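You operate a simulated robot arm through the tools that you are given. There is no shell and no other tool.

Carry out the task below with a simulated two-armed robot. There is one attempt and no reset: what you move stays moved.

## Task
Thread the pink bead, then the orange bead onto the teal post and push the white stopper down on them.
Fine: the first lies in the round box, the second on the orange-dot board; turn the box shut again.

Only the result counts: the job must be done as asked and must still hold three seconds after the hand-in. Knocking over, shifting, dropping, spilling or breaking anything else fails it. Lids that push on must go on centred and level and be pressed home; caps that screw on are set level and turned clockwise until they are tight.

## Robot
Two 6-joint arms with two-finger grippers on one trunk that stands fixed in place. Base frame: the origin is at the foot of the trunk, x ahead of it, y to its left, z up; the work surface is at about z = 740. Readings come in mm, rad, newtons and seconds.
The left shoulder is at [70, 176, 1288], the right one opposite. With the tool pointing down near the work surface each hand reaches from about 400 to 740 mm from the base axis, measured 20 degrees to its own side. Payload 2.45 kg a hand.
The tool frame of a hand sits at the grasp point between the pads (the TCP): z along the fingers, y along the line on which they close. The tips reach 26 mm beyond it. The gripper opens to 96 mm; its body begins 69 mm behind the TCP.
Orientation is told as [roll, pitch, yaw] about the base's x, y, z axes, in that order, counted from this pose: with the fingers straight down and closing along the base's y, the tool's x points along the base's -x, its y along +y and its z along -z.

## Interface
- The arms move only by the tool play_rows. It takes "left_steps", "right_steps" or both (then of equal length, played together; a hand with none holds still); each is a list of rows, each a list of 7 numbers: the finger opening in mm, from 0 to 96, then the shift along the base's x, y, z in mm, then the turn, a rotation vector about the base's x, y, z in rad. In form: [[fingers, tx, ty, tz, wx, wy, wz], ...]. A call has 1 to 20 rows; each row is the pose to reach, as a shift and turn from the pose commanded when the call began. Each row takes 0.2 s and may step no farther than 50 mm and 0.15 rad from the row before; otherwise, or with a gripper value out of range, the whole call is refused. Where a pose cannot be reached the arm comes as near as it can. A force on the tool above 40 N (or 10 N above the force at the start of the call, whichever is more), or a blocked arm, ends the call early, and 0.2 s more pass. Each finger travels about 169.8 mm/s and halts on what it meets, pressing with about 40 N; the grip force reading is that of the motor and also rises with nothing between the fingers. The clock runs only during rows and for 0.2 s after the last one: add rows that repeat a pose to give the fingers time. The reply holds the time, the measured pose of the TCP, the force on the tool along the base axes, the opening and the grip force, in the units named above and with some noise, with the torque about the TCP (base axes, N m) and any sound that the robot's microphone picked up, and new pictures: "show" is both (left out), scene, wrist or none (wrist: the cameras of the hands that moved).
- Cameras (640 x 400 px; columns grow to the right, rows downward): "scene" is now at [109.6, -20, 1570.1]; the picture's right is [-0.30, -0.95, 0.00], its down [-0.85, 0.27, -0.45] and it looks along [0.43, -0.14, -0.89] (base axes); focal length 365 px, centre (320, 200). "left" rides on the left gripper at [82, -3, -98] in its tool frame; the picture's right is [0.04, 1.00, 0.00], its down [-0.73, 0.03, -0.68] and it looks along [-0.68, 0.03, 0.73] (tool axes); focal length 256 px, centre (320, 200). "right" rides on the right gripper at [81, 3, -98] in its tool frame; the picture's right is [-0.04, 1.00, 0.00], its down [-0.73, -0.03, -0.68] and it looks along [-0.68, -0.03, 0.73] (tool axes); focal length 256 px, centre (320, 200). There is no depth. A picture from a camera that has moved, and an enlarged one, comes with that camera's place and axes in the base frame and with its lens.
- slide_trunk(by): slides the trunk up (or, below 0, down) by that many mm; the arms and the scene camera ride with it, the base frame stays. It gives what a move gives, with no picture.
- pan_tilt(pan, tilt): turns the head with the scene camera to pan (to the left, within 1.501 rad either way) and tilt (down, from -0.506 to 1.204), counted from straight ahead of the robot. It gives what a move gives, and a new picture of the scene camera.
- inspect(camera, box): a new picture of the part [left, top, right, bottom] of that camera's present view, enlarged. No time passes.
- close_job(): hands the job in; it is judged then, once.

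Places have to be worked out from the pictures, the camera data and where the tool is seen. Open the grippers and draw the arms clear of the work before you hand the job in, unless the task says otherwise.

The tools are called after "Request:" by a JSON object that holds its "api" and its "payload". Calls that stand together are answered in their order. play_rows: Moves the arms, as the interface text tells. Its arguments: {"type":"object","properties":{"left_steps":{"type":"array"},"right_steps":{"type":"array"},"show":{"type":"string","enum":["both","scene","wrist","none"]}},"required":[]} The other tools are called the same way: slide_trunk (by) moves the trunk up or down; pan_tilt (pan, tilt) turns the head that bears the scene camera; inspect (camera, box) takes an enlarged picture of a part of a camera's view; close_job () hands the job in.

At the start:

```text
time_s: 0.0
left_tool_pos: [267.2, 252.5, 874.8]
left_tool_rot: [-0.006, 0.001, 0.041]
left_wrist_force: [-0.7, -0.1, 0.1]
left_wrist_torque: [-0.02, 0.04, 0.01]
left_opening: 96.2
left_grip_force: 0.1
right_tool_pos: [392.3, -441.1, 1032.4]
right_tool_rot: [0.001, -0.001, 0.001]
right_wrist_force: [0.5, -0.5, 0.2]
right_wrist_torque: [0.0, -0.01, 0.02]
right_opening: 96.0
right_grip_force: 0.1
trunk travel left (down, up): [-773.0, 67.0]
head pan, tilt (commanded): [-0.304, 1.1]
```

scene: 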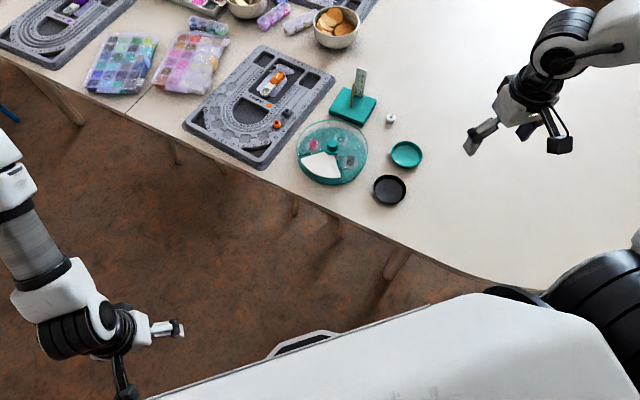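
right: 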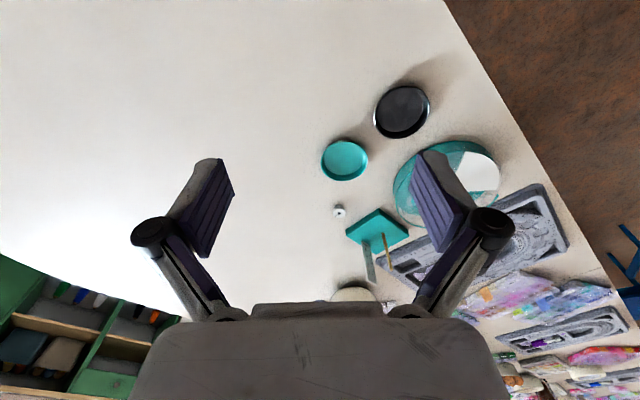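
left: 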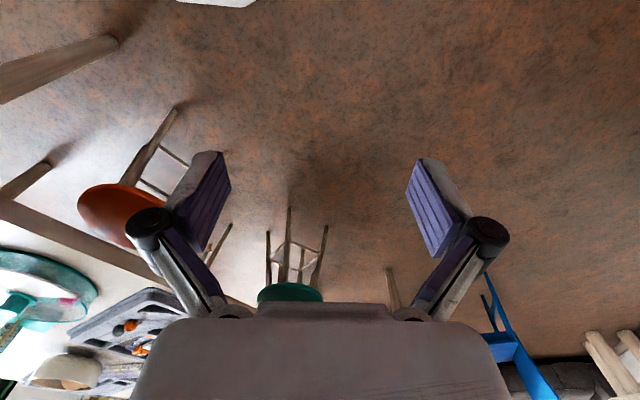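

I start with enlarged views of the work area to identify the parts.

Request:
{"api": "inspect", "payload": {"camera": "scene", "box": [280, 60, 440, 220]}}

Request:
{"api": "inspect", "payload": {"camera": "scene", "box": [180, 40, 340, 180]}}

Request:
{"api": "inspect", "payload": {"camera": "right", "box": [300, 70, 560, 300]}}

```text
2.50 times, centred on (360, 140) of scene
camera zoom: at [109.6, -20.0, 1570.1], right [-0.3, -0.95, 0.0], down [-0.85, 0.27, -0.45], along [0.43, -0.14, -0.89], focal length 913 px, centre (220, 350)
```

zoom: 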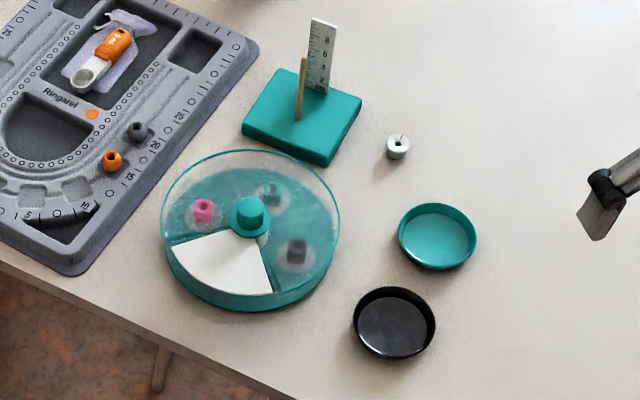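

```text
2.86 times, centred on (260, 110) of scene
camera zoom: at [109.6, -20.0, 1570.1], right [-0.3, -0.95, 0.0], down [-0.85, 0.27, -0.45], along [0.43, -0.14, -0.89], focal length 1043 px, centre (491, 457)
```

zoom: 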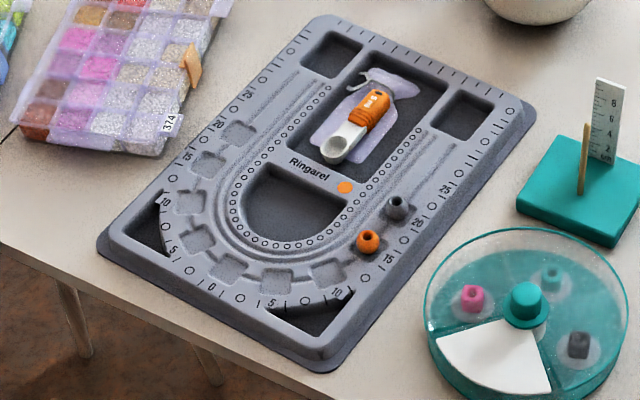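

```text
1.74 times, centred on (430, 185) of right
camera zoom: at [310.3, -438.6, 1129.5], right [0.04, 1.0, 0.0], down [0.73, -0.03, 0.68], along [0.68, -0.03, -0.73], focal length 445 px, centre (129, 226)
```

zoom: 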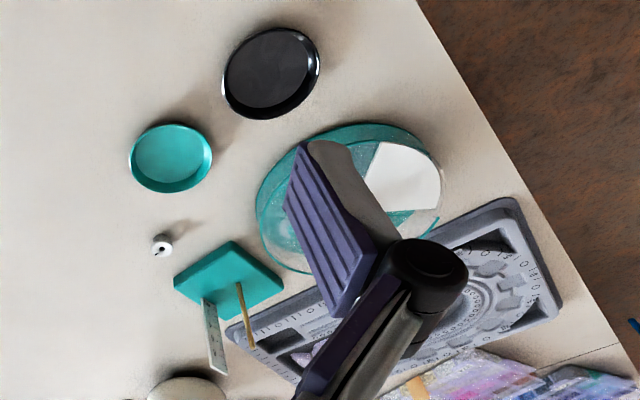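

The work area lies ahead and right: box near (632,-217), post stand near (762,-320), stopper near (694,-415), orange bead near (769,-100). I zoom in closer on each.

Request:
{"api": "inspect", "payload": {"camera": "scene", "box": [290, 110, 380, 195]}}

Request:
{"api": "inspect", "payload": {"camera": "scene", "box": [320, 60, 410, 135]}}

Request:
{"api": "inspect", "payload": {"camera": "scene", "box": [250, 90, 310, 140]}}

Request:
{"api": "inspect", "payload": {"camera": "right", "box": [320, 120, 510, 300]}}

Request:
{"api": "inspect", "payload": {"camera": "left", "box": [0, 240, 160, 390]}}

```text
4.71 times, centred on (335, 152) of scene
camera zoom: at [109.6, -20.0, 1570.1], right [-0.3, -0.95, 0.0], down [-0.85, 0.27, -0.45], along [0.43, -0.14, -0.89], focal length 1719 px, centre (249, 424)
```

zoom: 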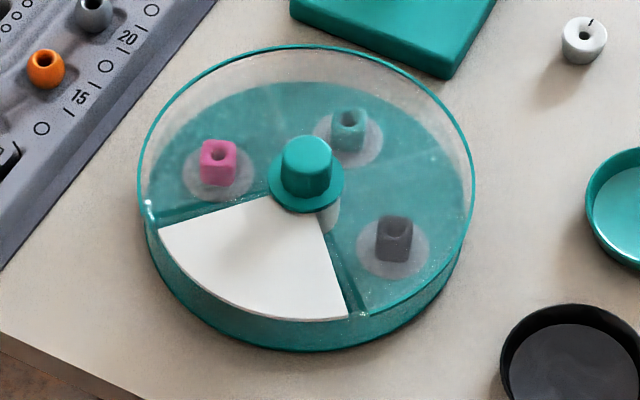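

```text
5.33 times, centred on (365, 98) of scene
camera zoom: at [109.6, -20.0, 1570.1], right [-0.3, -0.95, 0.0], down [-0.85, 0.27, -0.45], along [0.43, -0.14, -0.89], focal length 1948 px, centre (80, 747)
```

zoom: 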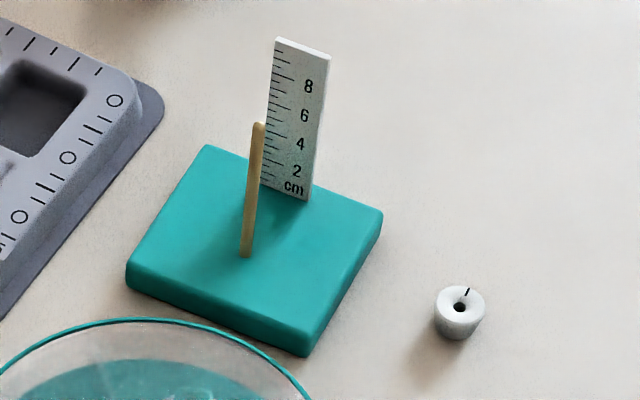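

```text
8.00 times, centred on (280, 115) of scene
camera zoom: at [109.6, -20.0, 1570.1], right [-0.3, -0.95, 0.0], down [-0.85, 0.27, -0.45], along [0.43, -0.14, -0.89], focal length 2922 px, centre (640, 880)
```

zoom: 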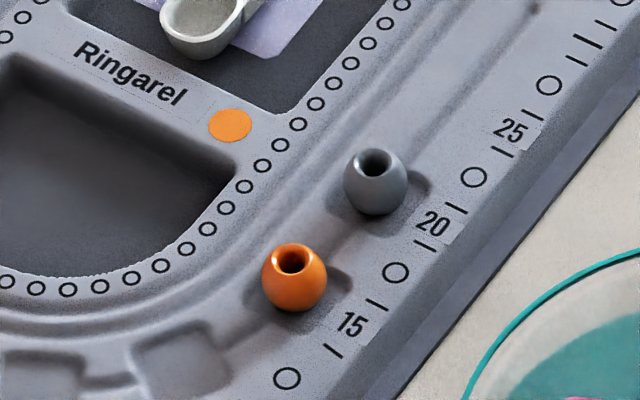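

```text
2.22 times, centred on (415, 210) of right
camera zoom: at [310.3, -438.6, 1129.5], right [0.04, 1.0, 0.0], down [0.73, -0.03, 0.68], along [0.68, -0.03, -0.73], focal length 569 px, centre (109, 178)
```

zoom: 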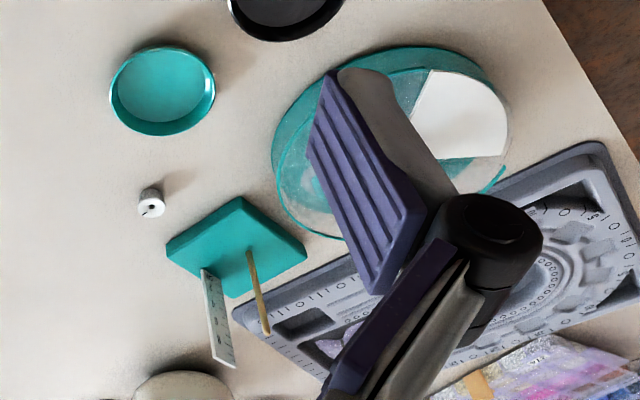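

```text
2.67 times, centred on (80, 315) of left
camera zoom: at [187.7, 248.3, 974.0], right [-0.08, 1.0, -0.01], down [0.73, 0.06, 0.68], along [0.68, 0.05, -0.73], focal length 683 px, centre (960, -107)
```

zoom: 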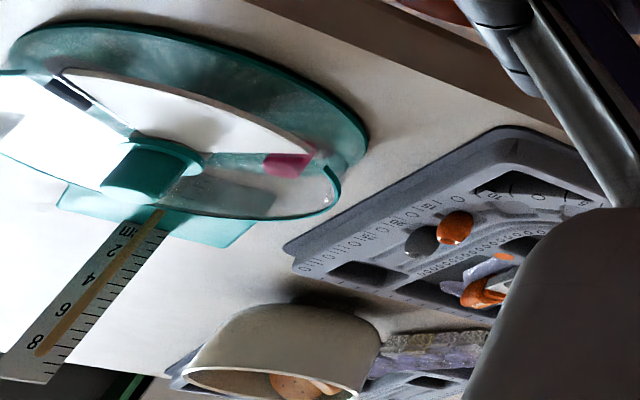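

The stopper is a white cylinder with a hole, the beads have vertical holes, and the box lid is a clear disc with a knob whose sector sits over the white blank. The post looks beyond the hand's reach at this trunk height, so I lower the trunk first.

Request:
{"api": "slide_trunk", "payload": {"by": -150}}

```text
time_s: 1.8
left_tool_pos: [268.2, 253.4, 724.8]
left_tool_rot: [-0.008, -0.001, 0.039]
left_wrist_force: [-0.1, 0.2, 0.6]
left_wrist_torque: [0.0, 0.0, 0.01]
left_opening: 96.1
left_grip_force: 0.1
right_tool_pos: [393.1, -442.2, 881.2]
right_tool_rot: [0.0, 0.001, 0.001]
right_wrist_force: [0.1, 0.1, -0.5]
right_wrist_torque: [0.0, 0.01, 0.04]
right_opening: 95.9
right_grip_force: 0.2
trunk travel left (down, up): [-623.0, 217.0]
head pan, tilt (commanded): [-0.304, 1.1]
```

Now I raise the right hand and move it out over the stand to test its reach and look down.

Request:
{"api": "play_rows", "payload": {"right_steps": [[96, 0, 0, 45, 0, 0, 0], [96, 0, 0, 90, 0, 0, 0], [96, 30, 5, 125, 0, 0, 0], [96, 70, 15, 130, 0, 0, 0], [96, 110, 30, 130, 0, 0, 0], [96, 150, 45, 130, 0, 0, 0], [96, 190, 60, 130, 0, 0, 0], [96, 230, 80, 130, 0, 0, 0], [96, 265, 95, 130, 0, 0, 0], [96, 300, 110, 130, 0, 0, 0], [96, 300, 110, 130, 0, 0, 0]]}}

```text
time_s: 4.2
left_tool_pos: [267.9, 254.9, 724.6]
left_tool_rot: [-0.007, 0.001, 0.04]
left_wrist_force: [0.3, 0.1, -0.1]
left_wrist_torque: [-0.01, 0.04, 0.01]
left_opening: 96.0
left_grip_force: 0.1
right_tool_pos: [618.9, -342.5, 992.3]
right_tool_rot: [-0.084, -0.036, -0.074]
right_wrist_force: [0.4, -0.2, 0.4]
right_wrist_torque: [-0.02, 0.01, -0.04]
right_opening: 95.7
right_grip_force: 0.1
right hand out of reach, approached as far as the arm can: row 6, 7, 8, 9, 10, 11
trunk travel left (down, up): [-623.0, 217.0]
head pan, tilt (commanded): [-0.304, 1.1]
camera scene: at [109.9, -18.3, 1420.0], right [-0.3, -0.95, 0.0], down [-0.85, 0.27, -0.45], along [0.43, -0.14, -0.89], focal length 365 px, centre (320, 200)
camera right: at [533.1, -323.7, 1085.8], right [0.12, 0.99, -0.08], down [0.71, -0.02, 0.71], along [0.7, -0.14, -0.7], focal length 256 px, centre (320, 200)
```

scene: 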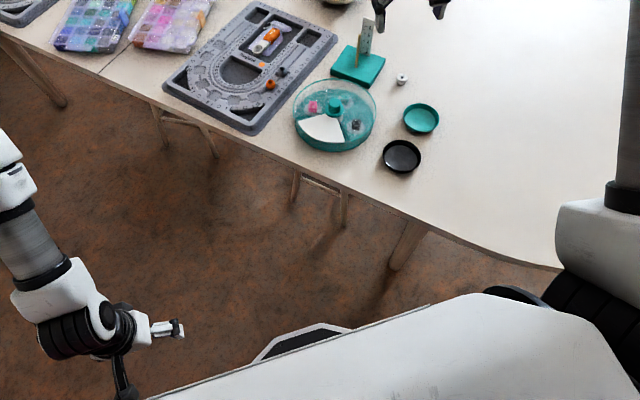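
right: 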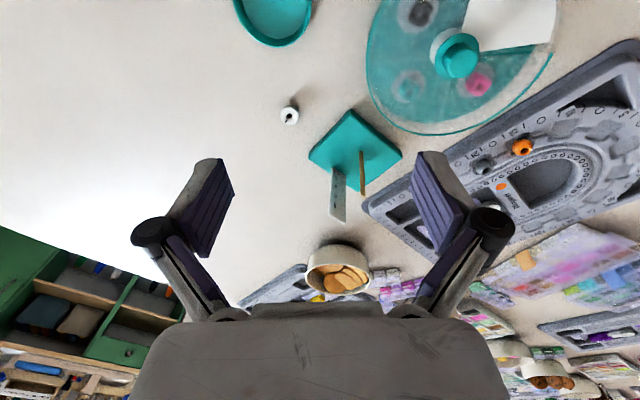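

With the tool vertical the arm runs out about 575 mm from the shoulder, so the far items need the tool tilted forward at roughly the starting trunk height. I look at the parts enlarged from this nearer viewpoint first.

Request:
{"api": "inspect", "payload": {"camera": "right", "box": [260, 80, 420, 240]}}

Request:
{"api": "inspect", "payload": {"camera": "right", "box": [350, 0, 560, 140]}}

Request:
{"api": "inspect", "payload": {"camera": "right", "box": [440, 110, 600, 230]}}

Request:
{"api": "inspect", "payload": {"camera": "scene", "box": [285, 70, 385, 160]}}

```text
2.50 times, centred on (340, 160) of right
camera zoom: at [533.1, -323.7, 1085.8], right [0.12, 0.99, -0.08], down [0.71, -0.02, 0.71], along [0.7, -0.14, -0.7], focal length 640 px, centre (270, 300)
```

zoom: 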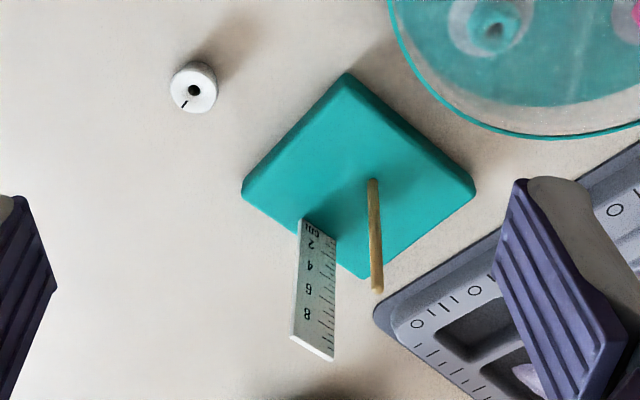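

```text
2.86 times, centred on (455, 70) of right
camera zoom: at [533.1, -323.7, 1085.8], right [0.12, 0.99, -0.08], down [0.71, -0.02, 0.71], along [0.7, -0.14, -0.7], focal length 731 px, centre (-66, 571)
```

zoom: 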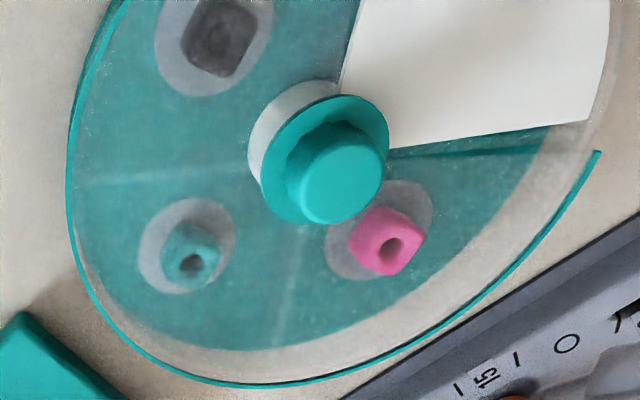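

```text
3.33 times, centred on (520, 170) of right
camera zoom: at [533.1, -323.7, 1085.8], right [0.12, 0.99, -0.08], down [0.71, -0.02, 0.71], along [0.7, -0.14, -0.7], focal length 853 px, centre (-347, 300)
```

zoom: 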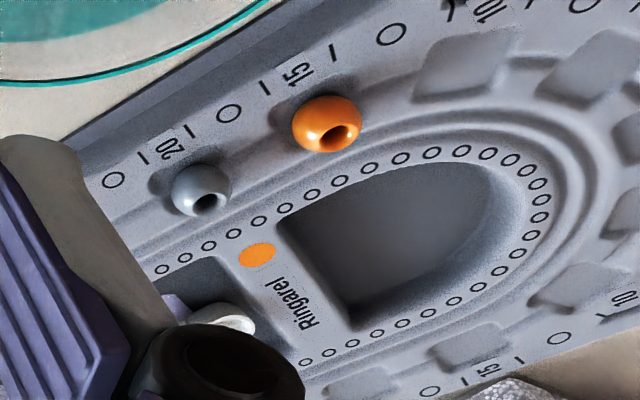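

```text
4.44 times, centred on (335, 115) of scene
camera zoom: at [109.9, -18.3, 1420.0], right [-0.3, -0.95, 0.0], down [-0.85, 0.27, -0.45], along [0.43, -0.14, -0.89], focal length 1623 px, centre (253, 578)
```

zoom: 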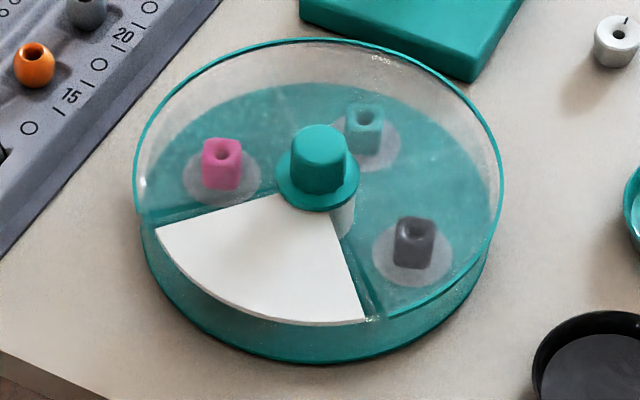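

Triangulating both views puts the box centre/knob at about (629,-217), knob top z≈808, pink bead (672,-176), stick (760,-315) top z≈854, stopper (696,-415), orange bead (760,-97). I raise the trunk back up since the far reach is better with a tilted tool there.

Request:
{"api": "slide_trunk", "payload": {"by": 130}}

```text
time_s: 5.7
left_tool_pos: [268.8, 254.0, 855.5]
left_tool_rot: [-0.009, -0.001, 0.041]
left_wrist_force: [0.8, 0.1, -0.2]
left_wrist_torque: [0.0, -0.01, -0.02]
left_opening: 95.9
left_grip_force: 0.0
right_tool_pos: [616.9, -343.8, 1121.8]
right_tool_rot: [-0.083, -0.038, -0.073]
right_wrist_force: [0.0, 0.8, 0.1]
right_wrist_torque: [0.03, 0.0, 0.03]
right_opening: 96.1
right_grip_force: 0.0
trunk travel left (down, up): [-753.0, 87.0]
head pan, tilt (commanded): [-0.304, 1.1]
```

I move back toward the robot and to the left and lower, over the box, to see which pose counts as commanded and get a close view.

Request:
{"api": "play_rows", "payload": {"right_steps": [[96, -30, 20, -40, 0, 0, 0], [96, -60, 45, -80, 0, 0, 0], [96, -80, 75, -110, 0, 0, 0], [96, -90, 100, -140, 0, 0, 0], [96, -90, 110, -150, 0, 0, 0], [96, -90, 110, -150, 0, 0, 0]]}}

```text
refused: row 1 steps farther than a row can; nothing moved
```

Row one was slightly over 50 mm; I shorten the steps.

Request:
{"api": "play_rows", "payload": {"right_steps": [[96, -20, 15, -35, 0, 0, 0], [96, -45, 35, -65, 0, 0, 0], [96, -65, 60, -95, 0, 0, 0], [96, -80, 85, -125, 0, 0, 0], [96, -90, 110, -150, 0, 0, 0], [96, -90, 110, -150, 0, 0, 0]]}}

```text
time_s: 7.1
left_tool_pos: [267.7, 252.8, 855.7]
left_tool_rot: [-0.008, 0.0, 0.04]
left_wrist_force: [-0.2, -0.4, 0.0]
left_wrist_torque: [-0.02, 0.0, 0.03]
left_opening: 95.8
left_grip_force: 0.1
right_tool_pos: [521.7, -259.1, 964.6]
right_tool_rot: [-0.085, -0.041, -0.073]
right_wrist_force: [-0.4, 0.5, -0.2]
right_wrist_torque: [0.02, 0.02, 0.02]
right_opening: 96.0
right_grip_force: 0.1
right hand out of reach, approached as far as the arm can: row 4, 5, 6
trunk travel left (down, up): [-753.0, 87.0]
head pan, tilt (commanded): [-0.304, 1.1]
camera scene: at [109.3, -20.3, 1550.1], right [-0.3, -0.95, 0.0], down [-0.85, 0.27, -0.45], along [0.43, -0.14, -0.89], focal length 365 px, centre (320, 200)
camera right: at [435.4, -240.1, 1058.3], right [0.12, 0.99, -0.08], down [0.7, -0.02, 0.71], along [0.7, -0.14, -0.7], focal length 256 px, centre (320, 200)
```

scene: 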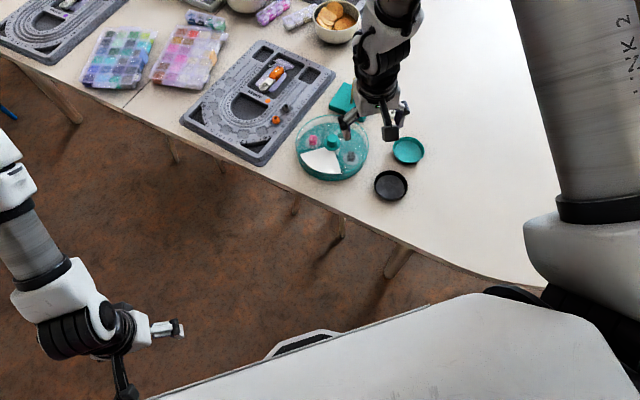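
right: 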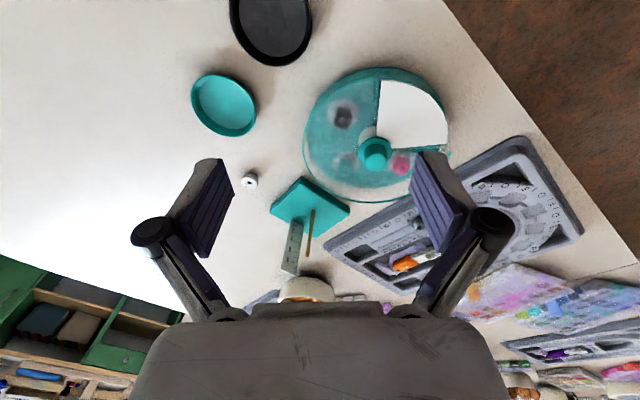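

The commanded pose now equals the approached one and its orientation is slightly off; I straighten the tool and step back a little to learn where the limit comes from.

Request:
{"api": "play_rows", "payload": {"right_steps": [[96, -15, -15, 0, 0.04, 0.02, 0.036], [96, -30, -30, 0, 0.085, 0.041, 0.073], [96, -30, -30, 0, 0.085, 0.041, 0.073]], "show": "none"}}

```text
time_s: 7.9
left_tool_pos: [269.3, 253.4, 854.2]
left_tool_rot: [-0.01, -0.001, 0.042]
left_wrist_force: [0.6, 1.0, -0.7]
left_wrist_torque: [-0.02, -0.01, -0.02]
left_opening: 96.0
left_grip_force: 0.0
right_tool_pos: [490.3, -287.7, 965.2]
right_tool_rot: [0.001, 0.007, -0.001]
right_wrist_force: [-0.6, 0.0, -0.1]
right_wrist_torque: [-0.06, 0.04, 0.01]
right_opening: 96.1
right_grip_force: 0.1
trunk travel left (down, up): [-753.0, 87.0]
head pan, tilt (commanded): [-0.304, 1.1]
```

Orientation is level again. I try sliding toward the box's y at slightly lower height.

Request:
{"api": "play_rows", "payload": {"right_steps": [[96, 0, 25, -15, 0, 0, 0], [96, 0, 50, -30, 0, 0, 0], [96, 0, 72, -40, 0, 0, 0], [96, 0, 72, -40, 0, 0, 0]], "show": "wrist"}}

```text
time_s: 8.9
left_tool_pos: [269.5, 253.3, 855.9]
left_tool_rot: [-0.007, 0.0, 0.04]
left_wrist_force: [-0.1, 0.8, -0.7]
left_wrist_torque: [-0.04, -0.02, 0.02]
left_opening: 95.9
left_grip_force: 0.1
right_tool_pos: [488.8, -269.6, 924.8]
right_tool_rot: [-0.03, -0.039, -0.001]
right_wrist_force: [0.2, 0.4, -0.3]
right_wrist_torque: [0.01, 0.02, -0.05]
right_opening: 96.1
right_grip_force: 0.1
right hand out of reach, approached as far as the arm can: row 1, 2, 3
trunk travel left (down, up): [-753.0, 87.0]
head pan, tilt (commanded): [-0.304, 1.1]
camera right: at [403.4, -262.8, 1019.0], right [0.05, 1.0, -0.03], down [0.71, -0.01, 0.71], along [0.71, -0.05, -0.71], focal length 256 px, centre (320, 200)
```

right: 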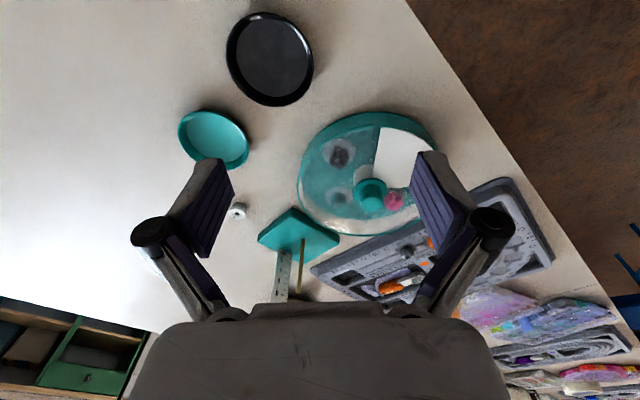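

The right hand stalls near y≈-270 here, which suggests a joint limit rather than distance. I turn the head to look at the right arm's configuration.

Request:
{"api": "pan_tilt", "payload": {"pan": -0.75, "tilt": 0.35}}

```text
time_s: 10.0
left_tool_pos: [269.6, 253.8, 855.3]
left_tool_rot: [-0.008, 0.002, 0.04]
left_wrist_force: [0.1, 1.0, 0.4]
left_wrist_torque: [-0.02, -0.02, -0.05]
left_opening: 96.2
left_grip_force: 0.0
right_tool_pos: [490.3, -269.9, 925.4]
right_tool_rot: [-0.033, -0.04, -0.004]
right_wrist_force: [-0.7, 0.6, -0.3]
right_wrist_torque: [-0.02, -0.01, 0.04]
right_opening: 96.1
right_grip_force: 0.1
trunk travel left (down, up): [-753.0, 87.0]
head pan, tilt (commanded): [-0.75, 0.351]
camera scene: at [117.5, -64.5, 1611.4], right [-0.68, -0.73, 0.0], down [-0.25, 0.23, -0.94], along [0.69, -0.64, -0.34], focal length 365 px, centre (320, 200)
```

scene: 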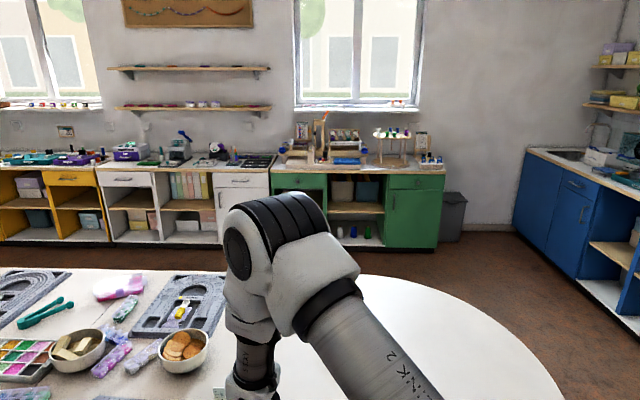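

I test the box position directly: moving out in x while shifting in y, staying high (z≈900+), to see what is attainable there.

Request:
{"api": "play_rows", "payload": {"right_steps": [[96, 40, 0, 20, 0.015, 0.02, 0], [96, 80, 10, 20, 0.03, 0.04, 0], [96, 110, 25, 20, 0.03, 0.04, 0], [96, 138, 52, 20, 0.03, 0.04, 0], [96, 138, 52, 20, 0.03, 0.04, 0]], "show": "scene"}}

```text
time_s: 11.2
left_tool_pos: [269.0, 252.5, 854.0]
left_tool_rot: [-0.009, 0.002, 0.039]
left_wrist_force: [-0.3, -0.3, -0.1]
left_wrist_torque: [0.01, -0.01, 0.0]
left_opening: 96.3
left_grip_force: 0.1
right_tool_pos: [495.9, -296.3, 933.9]
right_tool_rot: [0.021, 0.043, -0.008]
right_wrist_force: [0.5, 0.0, -0.2]
right_wrist_torque: [0.05, 0.01, -0.01]
right_opening: 96.0
right_grip_force: 0.0
right hand out of reach, approached as far as the arm can: row 1, 2, 3, 4, 5
trunk travel left (down, up): [-753.0, 87.0]
head pan, tilt (commanded): [-0.75, 0.351]
camera scene: at [117.4, -64.3, 1611.5], right [-0.68, -0.73, 0.0], down [-0.25, 0.23, -0.94], along [0.69, -0.64, -0.34], focal length 365 px, centre (320, 200)
```

scene: 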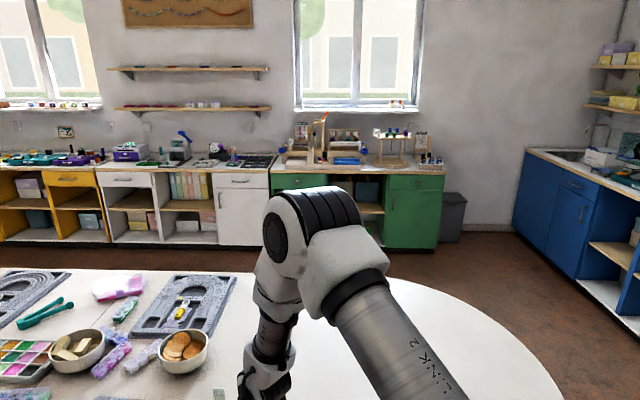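

The failure looks like a wrist singularity or joint limit rather than distance, since the forearm hangs nearly parallel to the tool. I look at the forearm and wrist to understand the joints.

Request:
{"api": "pan_tilt", "payload": {"pan": -0.6, "tilt": 0.75}}

```text
time_s: 12.1
left_tool_pos: [267.5, 252.9, 853.9]
left_tool_rot: [-0.005, 0.0, 0.04]
left_wrist_force: [0.3, -0.5, -0.2]
left_wrist_torque: [-0.02, 0.0, -0.01]
left_opening: 95.6
left_grip_force: 0.1
right_tool_pos: [496.3, -298.1, 933.3]
right_tool_rot: [0.021, 0.042, -0.007]
right_wrist_force: [0.7, 0.1, 0.4]
right_wrist_torque: [0.02, -0.02, -0.03]
right_opening: 95.8
right_grip_force: 0.1
trunk travel left (down, up): [-753.0, 87.0]
head pan, tilt (commanded): [-0.6, 0.75]
camera scene: at [117.8, -48.0, 1575.9], right [-0.56, -0.83, 0.0], down [-0.56, 0.39, -0.73], along [0.6, -0.41, -0.68], focal length 365 px, centre (320, 200)
```

scene: 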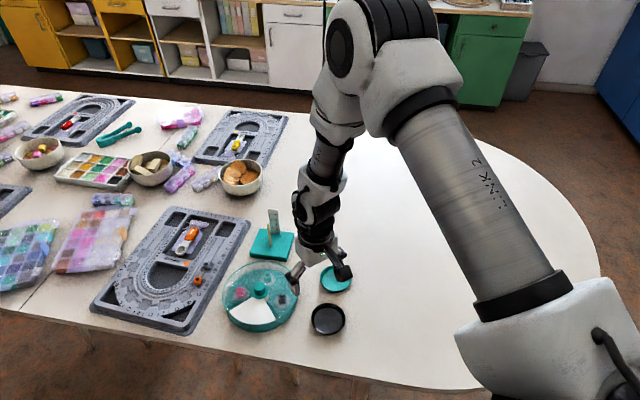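

The wrist seems to have a forearm roll plus pitch joint, so a tool parallel to the forearm is singular. I tilt the fingers forward in place to move away from that.

Request:
{"api": "play_rows", "payload": {"right_steps": [[96, 0, 0, 10, 0, -0.1, 0], [96, 0, 0, 20, 0, -0.2, 0], [96, 0, 0, 30, 0, -0.3, 0], [96, 0, 0, 30, 0, -0.4, 0], [96, 0, 0, 30, 0, -0.4, 0]], "show": "scene"}}

```text
time_s: 13.3
left_tool_pos: [268.5, 254.2, 855.4]
left_tool_rot: [-0.007, 0.001, 0.04]
left_wrist_force: [0.5, 0.0, -0.5]
left_wrist_torque: [-0.01, -0.01, -0.04]
left_opening: 96.0
left_grip_force: 0.1
right_tool_pos: [494.6, -301.6, 966.5]
right_tool_rot: [0.033, -0.356, -0.002]
right_wrist_force: [0.6, 0.7, 0.9]
right_wrist_torque: [-0.04, -0.01, 0.0]
right_opening: 96.0
right_grip_force: 0.0
right hand out of reach, approached as far as the arm can: row 2, 3, 4
trunk travel left (down, up): [-753.0, 87.0]
head pan, tilt (commanded): [-0.6, 0.75]
camera scene: at [117.7, -47.8, 1575.8], right [-0.56, -0.83, 0.0], down [-0.56, 0.39, -0.73], along [0.6, -0.41, -0.68], focal length 365 px, centre (320, 200)
```

scene: 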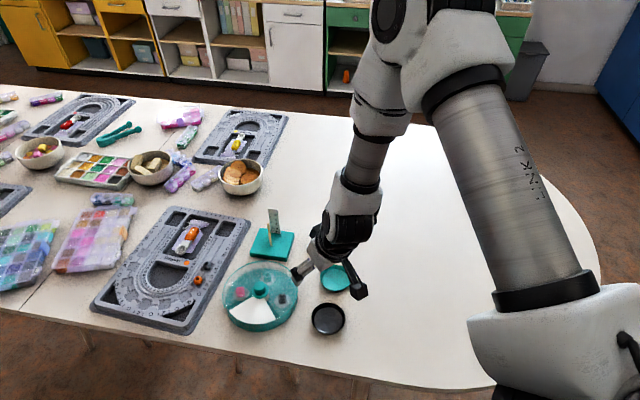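

The tilt was reached, so the flags came from slow joint motion near the singularity. Now I move outward toward the box with the tilt kept.

Request:
{"api": "play_rows", "payload": {"right_steps": [[96, 20, 10, 0, 0, 0, 0], [96, 40, 20, 0, 0, 0, 0], [96, 60, 35, 0, 0, 0, 0], [96, 80, 50, 0, 0, 0, 0], [96, 100, 65, 0, 0, 0, 0], [96, 120, 80, 0, 0, 0, 0], [96, 120, 80, 0, 0, 0, 0], [96, 120, 80, 0, 0, 0, 0]], "show": "both"}}

```text
time_s: 15.1
left_tool_pos: [269.0, 253.2, 855.2]
left_tool_rot: [-0.008, -0.001, 0.04]
left_wrist_force: [0.0, -0.3, 0.4]
left_wrist_torque: [0.03, -0.01, 0.06]
left_opening: 96.1
left_grip_force: 0.0
right_tool_pos: [614.7, -221.2, 965.1]
right_tool_rot: [0.031, -0.356, -0.001]
right_wrist_force: [-0.9, 0.6, -0.6]
right_wrist_torque: [-0.02, -0.02, 0.02]
right_opening: 95.9
right_grip_force: 0.0
right hand out of reach, approached as far as the arm can: row 6
trunk travel left (down, up): [-753.0, 87.0]
head pan, tilt (commanded): [-0.6, 0.75]
camera scene: at [117.8, -47.8, 1575.8], right [-0.56, -0.83, 0.0], down [-0.56, 0.39, -0.73], along [0.6, -0.41, -0.68], focal length 365 px, centre (320, 200)
camera right: at [503.4, -220.8, 1028.9], right [0.03, 1.0, 0.04], down [0.45, -0.05, 0.89], along [0.89, -0.01, -0.45], focal length 256 px, centre (320, 200)
```

scene: 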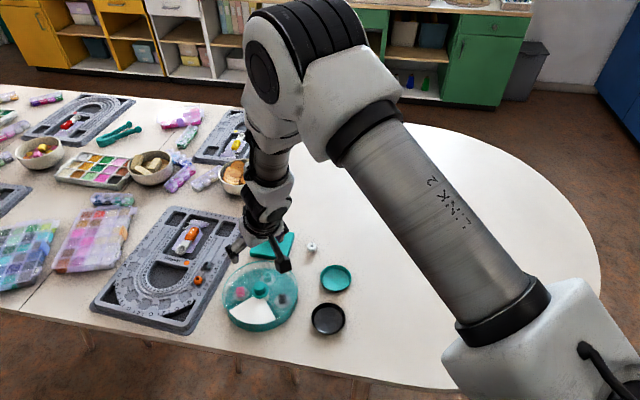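
right: 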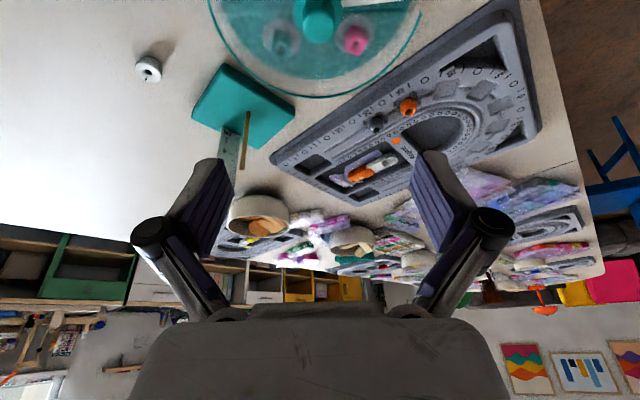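

With the tilt the arm reaches over the box. I now straighten the tool to vertical here slowly to see whether this spot allows it.

Request:
{"api": "play_rows", "payload": {"right_steps": [[96, 0, 0, 0, -0.01, 0.06, 0], [96, 0, 0, 0, -0.01, 0.12, 0], [96, 0, 0, 0, -0.02, 0.18, 0], [96, 0, 0, 0, -0.02, 0.24, 0], [96, 0, 0, 0, -0.03, 0.3, 0], [96, 0, 0, 0, -0.03, 0.356, 0], [96, 0, 0, 0, -0.03, 0.356, 0], [96, 0, 0, 0, -0.03, 0.356, 0]], "show": "both"}}

```text
time_s: 16.9
left_tool_pos: [269.2, 253.2, 854.9]
left_tool_rot: [-0.008, 0.0, 0.041]
left_wrist_force: [-0.5, 0.4, -0.2]
left_wrist_torque: [0.02, 0.0, -0.01]
left_opening: 96.1
left_grip_force: 0.1
right_tool_pos: [629.2, -234.5, 970.4]
right_tool_rot: [-0.034, -0.385, 0.0]
right_wrist_force: [-0.6, 0.3, -0.6]
right_wrist_torque: [0.0, -0.03, -0.01]
right_opening: 96.0
right_grip_force: 0.0
right hand out of reach, approached as far as the arm can: row 1, 2, 3, 4, 5, 6, 7, 8
trunk travel left (down, up): [-753.0, 87.0]
head pan, tilt (commanded): [-0.6, 0.75]
camera scene: at [117.8, -47.9, 1575.8], right [-0.56, -0.83, 0.0], down [-0.56, 0.39, -0.73], along [0.6, -0.41, -0.68], focal length 365 px, centre (320, 200)
camera right: at [517.0, -227.1, 1030.5], right [0.05, 1.0, -0.02], down [0.43, -0.01, 0.9], along [0.9, -0.05, -0.43], focal length 256 px, centre (320, 200)
```

scene: 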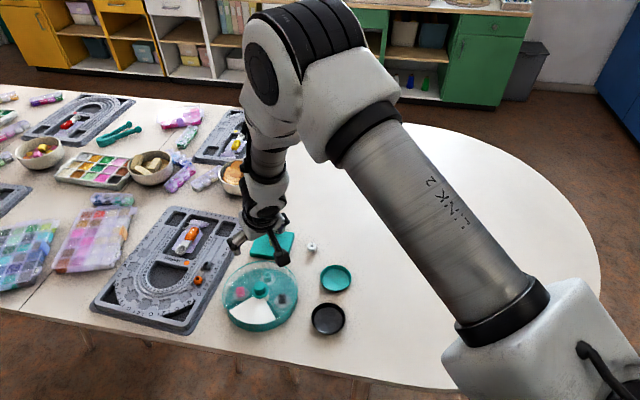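
right: 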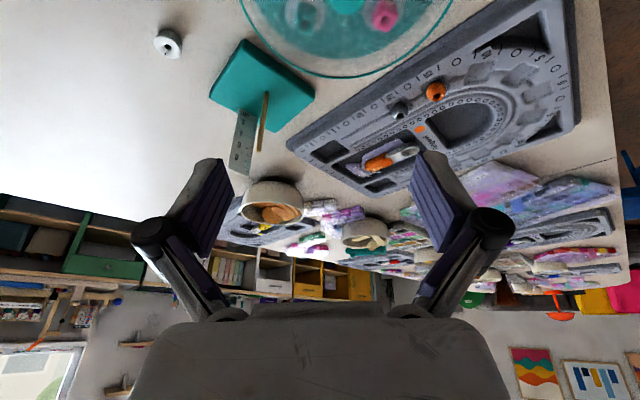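

The hand cannot straighten past about -0.385 pitch here, so the wrist pitch joint is at its limit/singularity. I look at the shoulder itself to work out the arm's layout.

Request:
{"api": "pan_tilt", "payload": {"pan": -1.3, "tilt": 0.95}}

Request:
{"api": "pan_tilt", "payload": {"pan": -0.5, "tilt": 0.1}}

```text
time_s: 18.0
left_tool_pos: [269.3, 252.3, 855.1]
left_tool_rot: [-0.007, 0.0, 0.04]
left_wrist_force: [0.3, -0.1, -0.1]
left_wrist_torque: [0.03, -0.02, 0.0]
left_opening: 95.8
left_grip_force: 0.1
right_tool_pos: [629.6, -234.9, 970.9]
right_tool_rot: [-0.034, -0.384, 0.001]
right_wrist_force: [0.8, 0.1, 0.0]
right_wrist_torque: [0.01, -0.03, 0.04]
right_opening: 96.0
right_grip_force: 0.1
trunk travel left (down, up): [-753.0, 87.0]
head pan, tilt (commanded): [-1.3, 0.949]
camera scene: at [68.9, -71.1, 1560.3], right [-0.96, -0.27, 0.0], down [-0.22, 0.78, -0.58], along [0.16, -0.56, -0.81], focal length 365 px, centre (320, 200)
```

scene: 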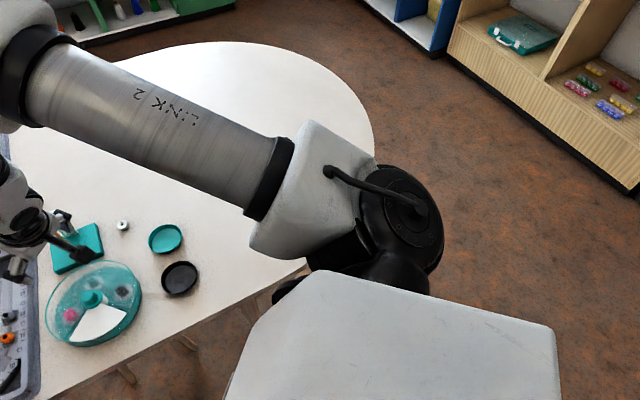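

```text
time_s: 19.1
left_tool_pos: [269.6, 252.6, 853.7]
left_tool_rot: [-0.005, -0.001, 0.04]
left_wrist_force: [1.2, 0.0, 0.3]
left_wrist_torque: [0.0, 0.01, 0.0]
left_opening: 95.9
left_grip_force: 0.0
right_tool_pos: [630.2, -233.8, 970.6]
right_tool_rot: [-0.034, -0.383, -0.001]
right_wrist_force: [0.0, -0.4, 0.0]
right_wrist_torque: [0.0, -0.01, 0.02]
right_opening: 96.0
right_grip_force: 0.2
trunk travel left (down, up): [-753.0, 87.0]
head pan, tilt (commanded): [-0.499, 0.099]
camera scene: at [130.2, -45.2, 1634.8], right [-0.48, -0.88, 0.0], down [-0.09, 0.05, -0.99], along [0.87, -0.48, -0.1], focal length 365 px, centre (320, 200)
```

scene: 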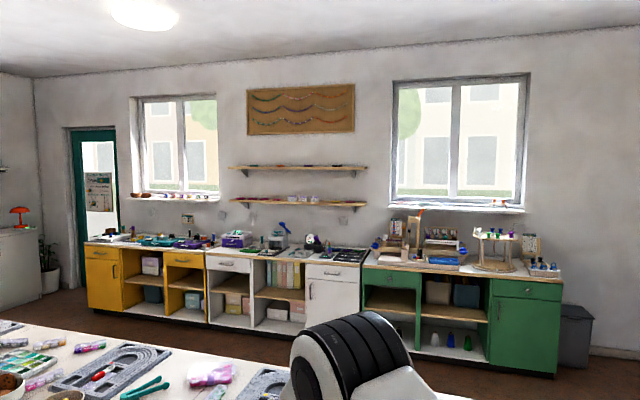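

I retry straightening to vertical with many hold rows, to tell a slow joint reconfiguration from a hard limit.

Request:
{"api": "play_rows", "payload": {"right_steps": [[96, 0, 0, 0, 0.01, 0.06, 0], [96, 0, 0, 0, 0.015, 0.12, 0], [96, 0, 0, 0, 0.02, 0.18, 0], [96, 0, 0, 0, 0.025, 0.24, 0], [96, 0, 0, 0, 0.03, 0.3, 0], [96, 0, 0, 0, 0.034, 0.384, 0], [96, 0, 0, 0, 0.034, 0.384, 0], [96, 0, 0, 0, 0.034, 0.384, 0], [96, 0, 0, 0, 0.034, 0.384, 0], [96, 0, 0, 0, 0.034, 0.384, 0], [96, 0, 0, 0, 0.034, 0.384, 0], [96, 0, 0, 0, 0.034, 0.384, 0], [96, 0, 0, 0, 0.034, 0.384, 0], [96, 0, 0, 0, 0.034, 0.384, 0], [96, 0, 0, 0, 0.034, 0.384, 0]], "show": "none"}}

```text
time_s: 22.3
left_tool_pos: [268.6, 252.7, 853.8]
left_tool_rot: [-0.005, -0.001, 0.041]
left_wrist_force: [-0.6, 0.1, -0.5]
left_wrist_torque: [-0.01, -0.03, 0.01]
left_opening: 95.8
left_grip_force: 0.0
right_tool_pos: [630.8, -234.9, 970.4]
right_tool_rot: [-0.002, 0.003, -0.007]
right_wrist_force: [-0.7, 0.5, -0.5]
right_wrist_torque: [0.02, -0.03, 0.0]
right_opening: 96.0
right_grip_force: 0.0
right hand out of reach, approached as far as the arm can: row 1, 2, 3
trunk travel left (down, up): [-753.0, 87.0]
head pan, tilt (commanded): [-0.499, 0.099]
```

The tool is now vertical at (631,-235,970), so this place is reachable with patience. I aim the head back at the work and look through the wrist camera.

Request:
{"api": "pan_tilt", "payload": {"pan": -0.3, "tilt": 1.0}}

Request:
{"api": "inspect", "payload": {"camera": "right", "box": [0, 0, 640, 400]}}

```text
time_s: 23.5
left_tool_pos: [268.0, 253.3, 855.8]
left_tool_rot: [-0.005, 0.001, 0.04]
left_wrist_force: [0.2, 0.7, 0.3]
left_wrist_torque: [-0.01, 0.02, 0.0]
left_opening: 96.1
left_grip_force: 0.0
right_tool_pos: [629.9, -233.9, 969.8]
right_tool_rot: [0.0, 0.002, -0.007]
right_wrist_force: [-0.1, 0.1, 0.3]
right_wrist_torque: [0.02, -0.01, 0.02]
right_opening: 95.8
right_grip_force: 0.1
trunk travel left (down, up): [-753.0, 87.0]
head pan, tilt (commanded): [-0.3, 1.0]
camera scene: at [116.0, -21.7, 1556.7], right [-0.3, -0.96, 0.0], down [-0.8, 0.25, -0.54], along [0.52, -0.16, -0.84], focal length 365 px, centre (320, 200)
```

scene: 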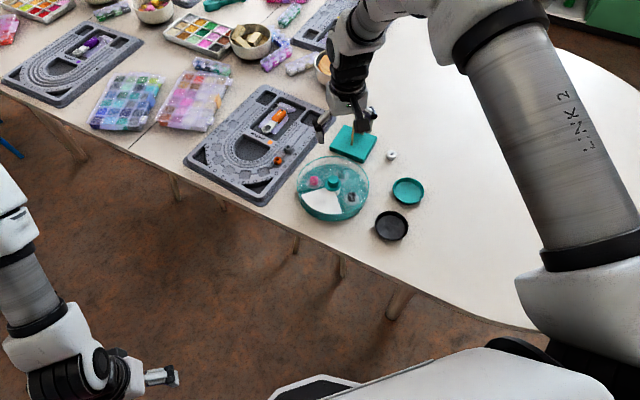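

```text
1.00 times, centred on (320, 200) of right (not enlarged: the box is as wide or as high as the picture)
camera zoom: at [548.7, -229.9, 1067.9], right [0.05, 1.0, 0.0], down [0.73, -0.03, 0.68], along [0.68, -0.03, -0.73], focal length 256 px, centre (320, 200)
```

zoom: 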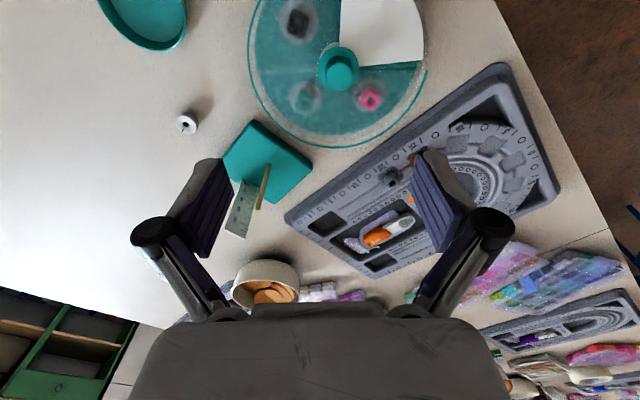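

The box lies right below; I enlarge the wrist view to fix knob, white sector, beads and stick.

Request:
{"api": "inspect", "payload": {"camera": "right", "box": [240, 0, 440, 150]}}

Request:
{"api": "inspect", "payload": {"camera": "right", "box": [160, 90, 330, 240]}}

Request:
{"api": "inspect", "payload": {"camera": "scene", "box": [280, 130, 410, 240]}}

```text
2.67 times, centred on (340, 75) of right
camera zoom: at [548.7, -229.9, 1067.9], right [0.05, 1.0, 0.0], down [0.73, -0.03, 0.68], along [0.68, -0.03, -0.73], focal length 683 px, centre (267, 533)
```

zoom: 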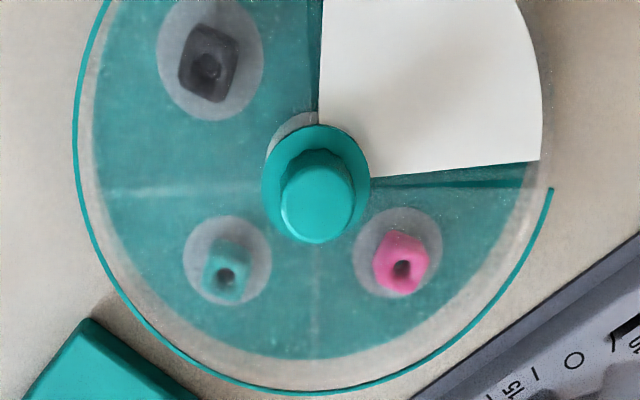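

```text
2.67 times, centred on (245, 165) of right
camera zoom: at [548.7, -229.9, 1067.9], right [0.05, 1.0, 0.0], down [0.73, -0.03, 0.68], along [0.68, -0.03, -0.73], focal length 683 px, centre (520, 293)
```

zoom: 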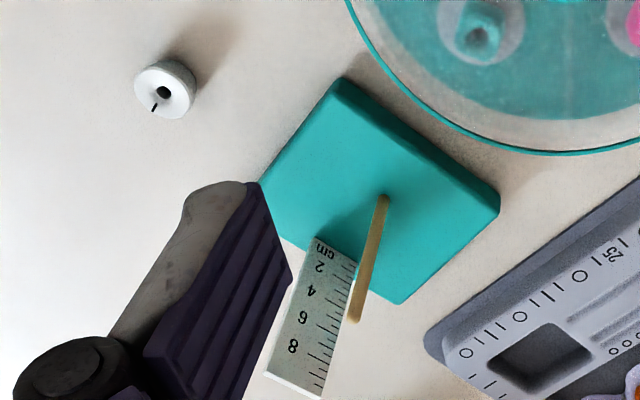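

```text
3.64 times, centred on (345, 185) of scene
camera zoom: at [116.0, -21.7, 1556.7], right [-0.3, -0.96, 0.0], down [-0.8, 0.25, -0.54], along [0.52, -0.16, -0.84], focal length 1328 px, centre (229, 254)
```

zoom: 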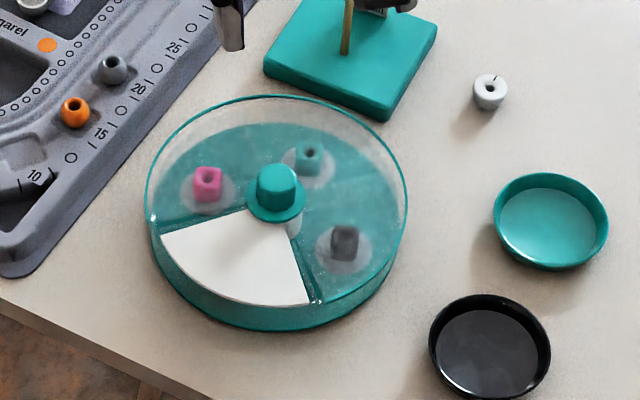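

Knob axis comes out at (629,-215.5), knob top z≈808, about 27 mm wide. I move above it and come down partway, keeping the tool vertical.

Request:
{"api": "play_rows", "payload": {"right_steps": [[96, 0, 6, -10, 0, 0, 0], [96, -1, 12, -25, 0, 0, 0], [96, -1, 19, -40, 0, 0, 0], [96, -1, 19, -60, 0, 0, 0], [96, -1, 19, -80, 0, 0, 0], [96, -1, 19, -80, 0, 0, 0], [96, -1, 19, -80, 0, 0, 0], [96, -1, 19, -80, 0, 0, 0]], "show": "both"}}

```text
time_s: 25.3
left_tool_pos: [269.7, 252.9, 854.4]
left_tool_rot: [-0.007, -0.001, 0.041]
left_wrist_force: [0.2, -0.4, 0.6]
left_wrist_torque: [-0.01, -0.01, -0.01]
left_opening: 95.9
left_grip_force: 0.0
right_tool_pos: [630.3, -213.8, 891.1]
right_tool_rot: [-0.003, 0.001, -0.008]
right_wrist_force: [0.1, 0.5, -0.3]
right_wrist_torque: [0.0, 0.0, 0.0]
right_opening: 95.9
right_grip_force: 0.1
trunk travel left (down, up): [-753.0, 87.0]
head pan, tilt (commanded): [-0.3, 1.0]
camera scene: at [116.2, -21.7, 1556.7], right [-0.3, -0.96, 0.0], down [-0.8, 0.25, -0.54], along [0.52, -0.16, -0.84], focal length 365 px, centre (320, 200)
camera right: at [547.6, -210.8, 989.2], right [0.05, 1.0, 0.0], down [0.73, -0.03, 0.68], along [0.68, -0.03, -0.73], focal length 256 px, centre (320, 200)
```

scene: 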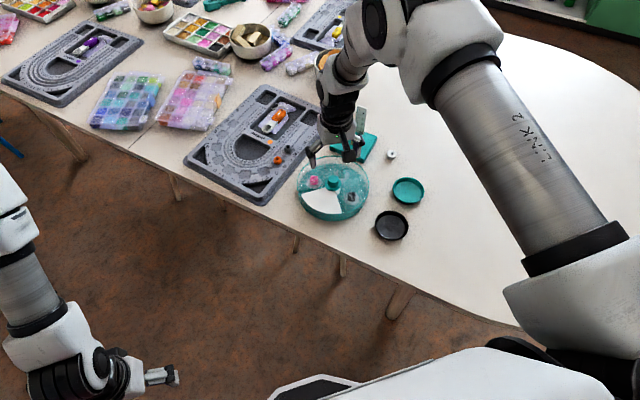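
right: 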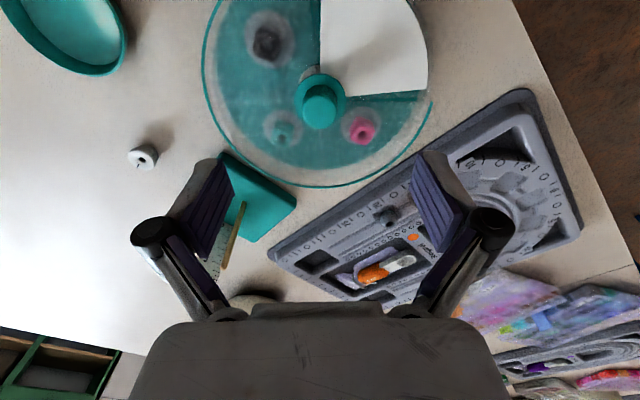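

It moved cleanly. I enlarge the wrist view to refine the knob's centre and gauge the finger size.

Request:
{"api": "inspect", "payload": {"camera": "right", "box": [270, 40, 390, 150]}}

Request:
{"api": "inspect", "payload": {"camera": "right", "box": [390, 130, 530, 260]}}

```text
3.64 times, centred on (330, 95) of right
camera zoom: at [547.6, -210.8, 989.2], right [0.05, 1.0, 0.0], down [0.73, -0.03, 0.68], along [0.68, -0.03, -0.73], focal length 931 px, centre (284, 582)
```

zoom: 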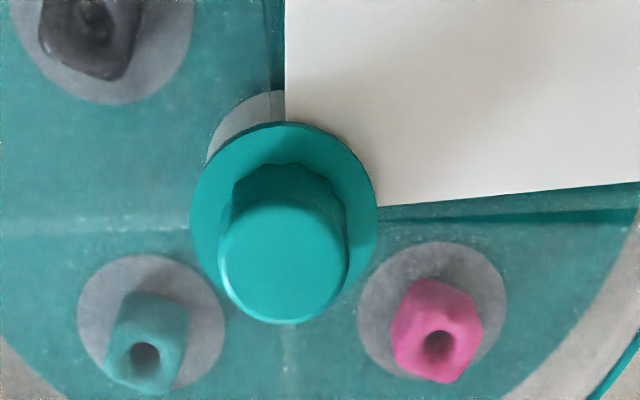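

```text
3.08 times, centred on (460, 195) of right
camera zoom: at [547.6, -210.8, 989.2], right [0.05, 1.0, 0.0], down [0.73, -0.03, 0.68], along [0.68, -0.03, -0.73], focal length 788 px, centre (-111, 215)
```

zoom: 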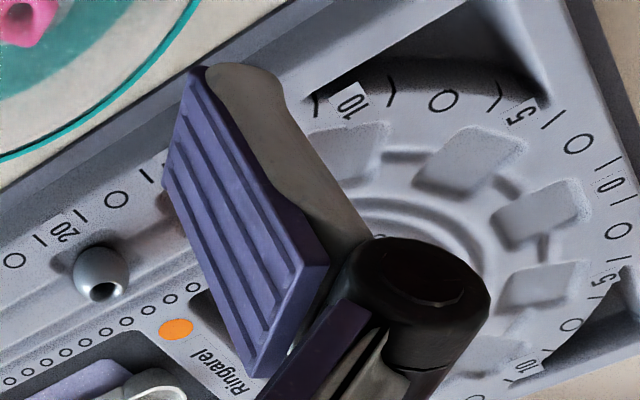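

The knob centre reads (629,-214.5). I turn the hand +45° so the later -90° turn is centred in the wrist's range, and narrow the fingers to 45 mm.

Request:
{"api": "play_rows", "payload": {"right_steps": [[80, -1, -0.5, 0, 0, 0, 0.13], [60, -1, -0.5, 0, 0, 0, 0.26], [45, -1, -0.5, 0, 0, 0, 0.39], [45, -1, -0.5, 0, 0, 0, 0.52], [45, -1, -0.5, 0, 0, 0, 0.65], [45, -1, -0.5, 0, 0, 0, 0.79], [45, -1, -0.5, 0, 0, 0, 0.79], [45, -1, -0.5, 0, 0, 0, 0.79]], "show": "wrist"}}

```text
time_s: 27.1
left_tool_pos: [268.1, 254.1, 854.4]
left_tool_rot: [-0.009, -0.001, 0.04]
left_wrist_force: [0.0, -0.6, 0.1]
left_wrist_torque: [-0.01, -0.01, -0.02]
left_opening: 95.9
left_grip_force: 0.0
right_tool_pos: [628.5, -215.5, 891.8]
right_tool_rot: [-0.002, -0.001, 0.783]
right_wrist_force: [0.6, -0.6, -0.2]
right_wrist_torque: [-0.02, 0.02, 0.03]
right_opening: 45.1
right_grip_force: 0.0
trunk travel left (down, up): [-753.0, 87.0]
head pan, tilt (commanded): [-0.3, 1.0]
camera right: at [568.5, -270.5, 987.7], right [-0.68, 0.74, 0.0], down [0.54, 0.5, 0.68], along [0.5, 0.46, -0.73], focal length 256 px, centre (320, 200)
```

right: 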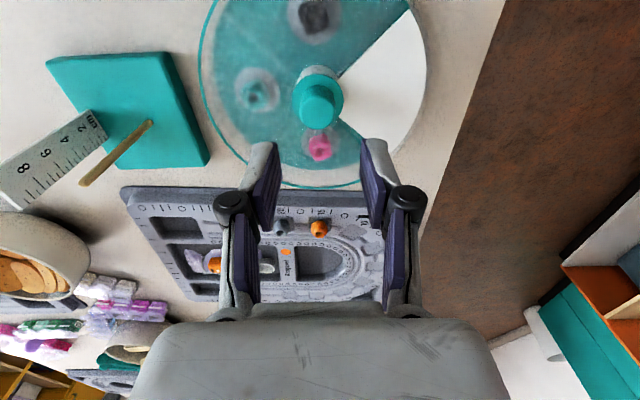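

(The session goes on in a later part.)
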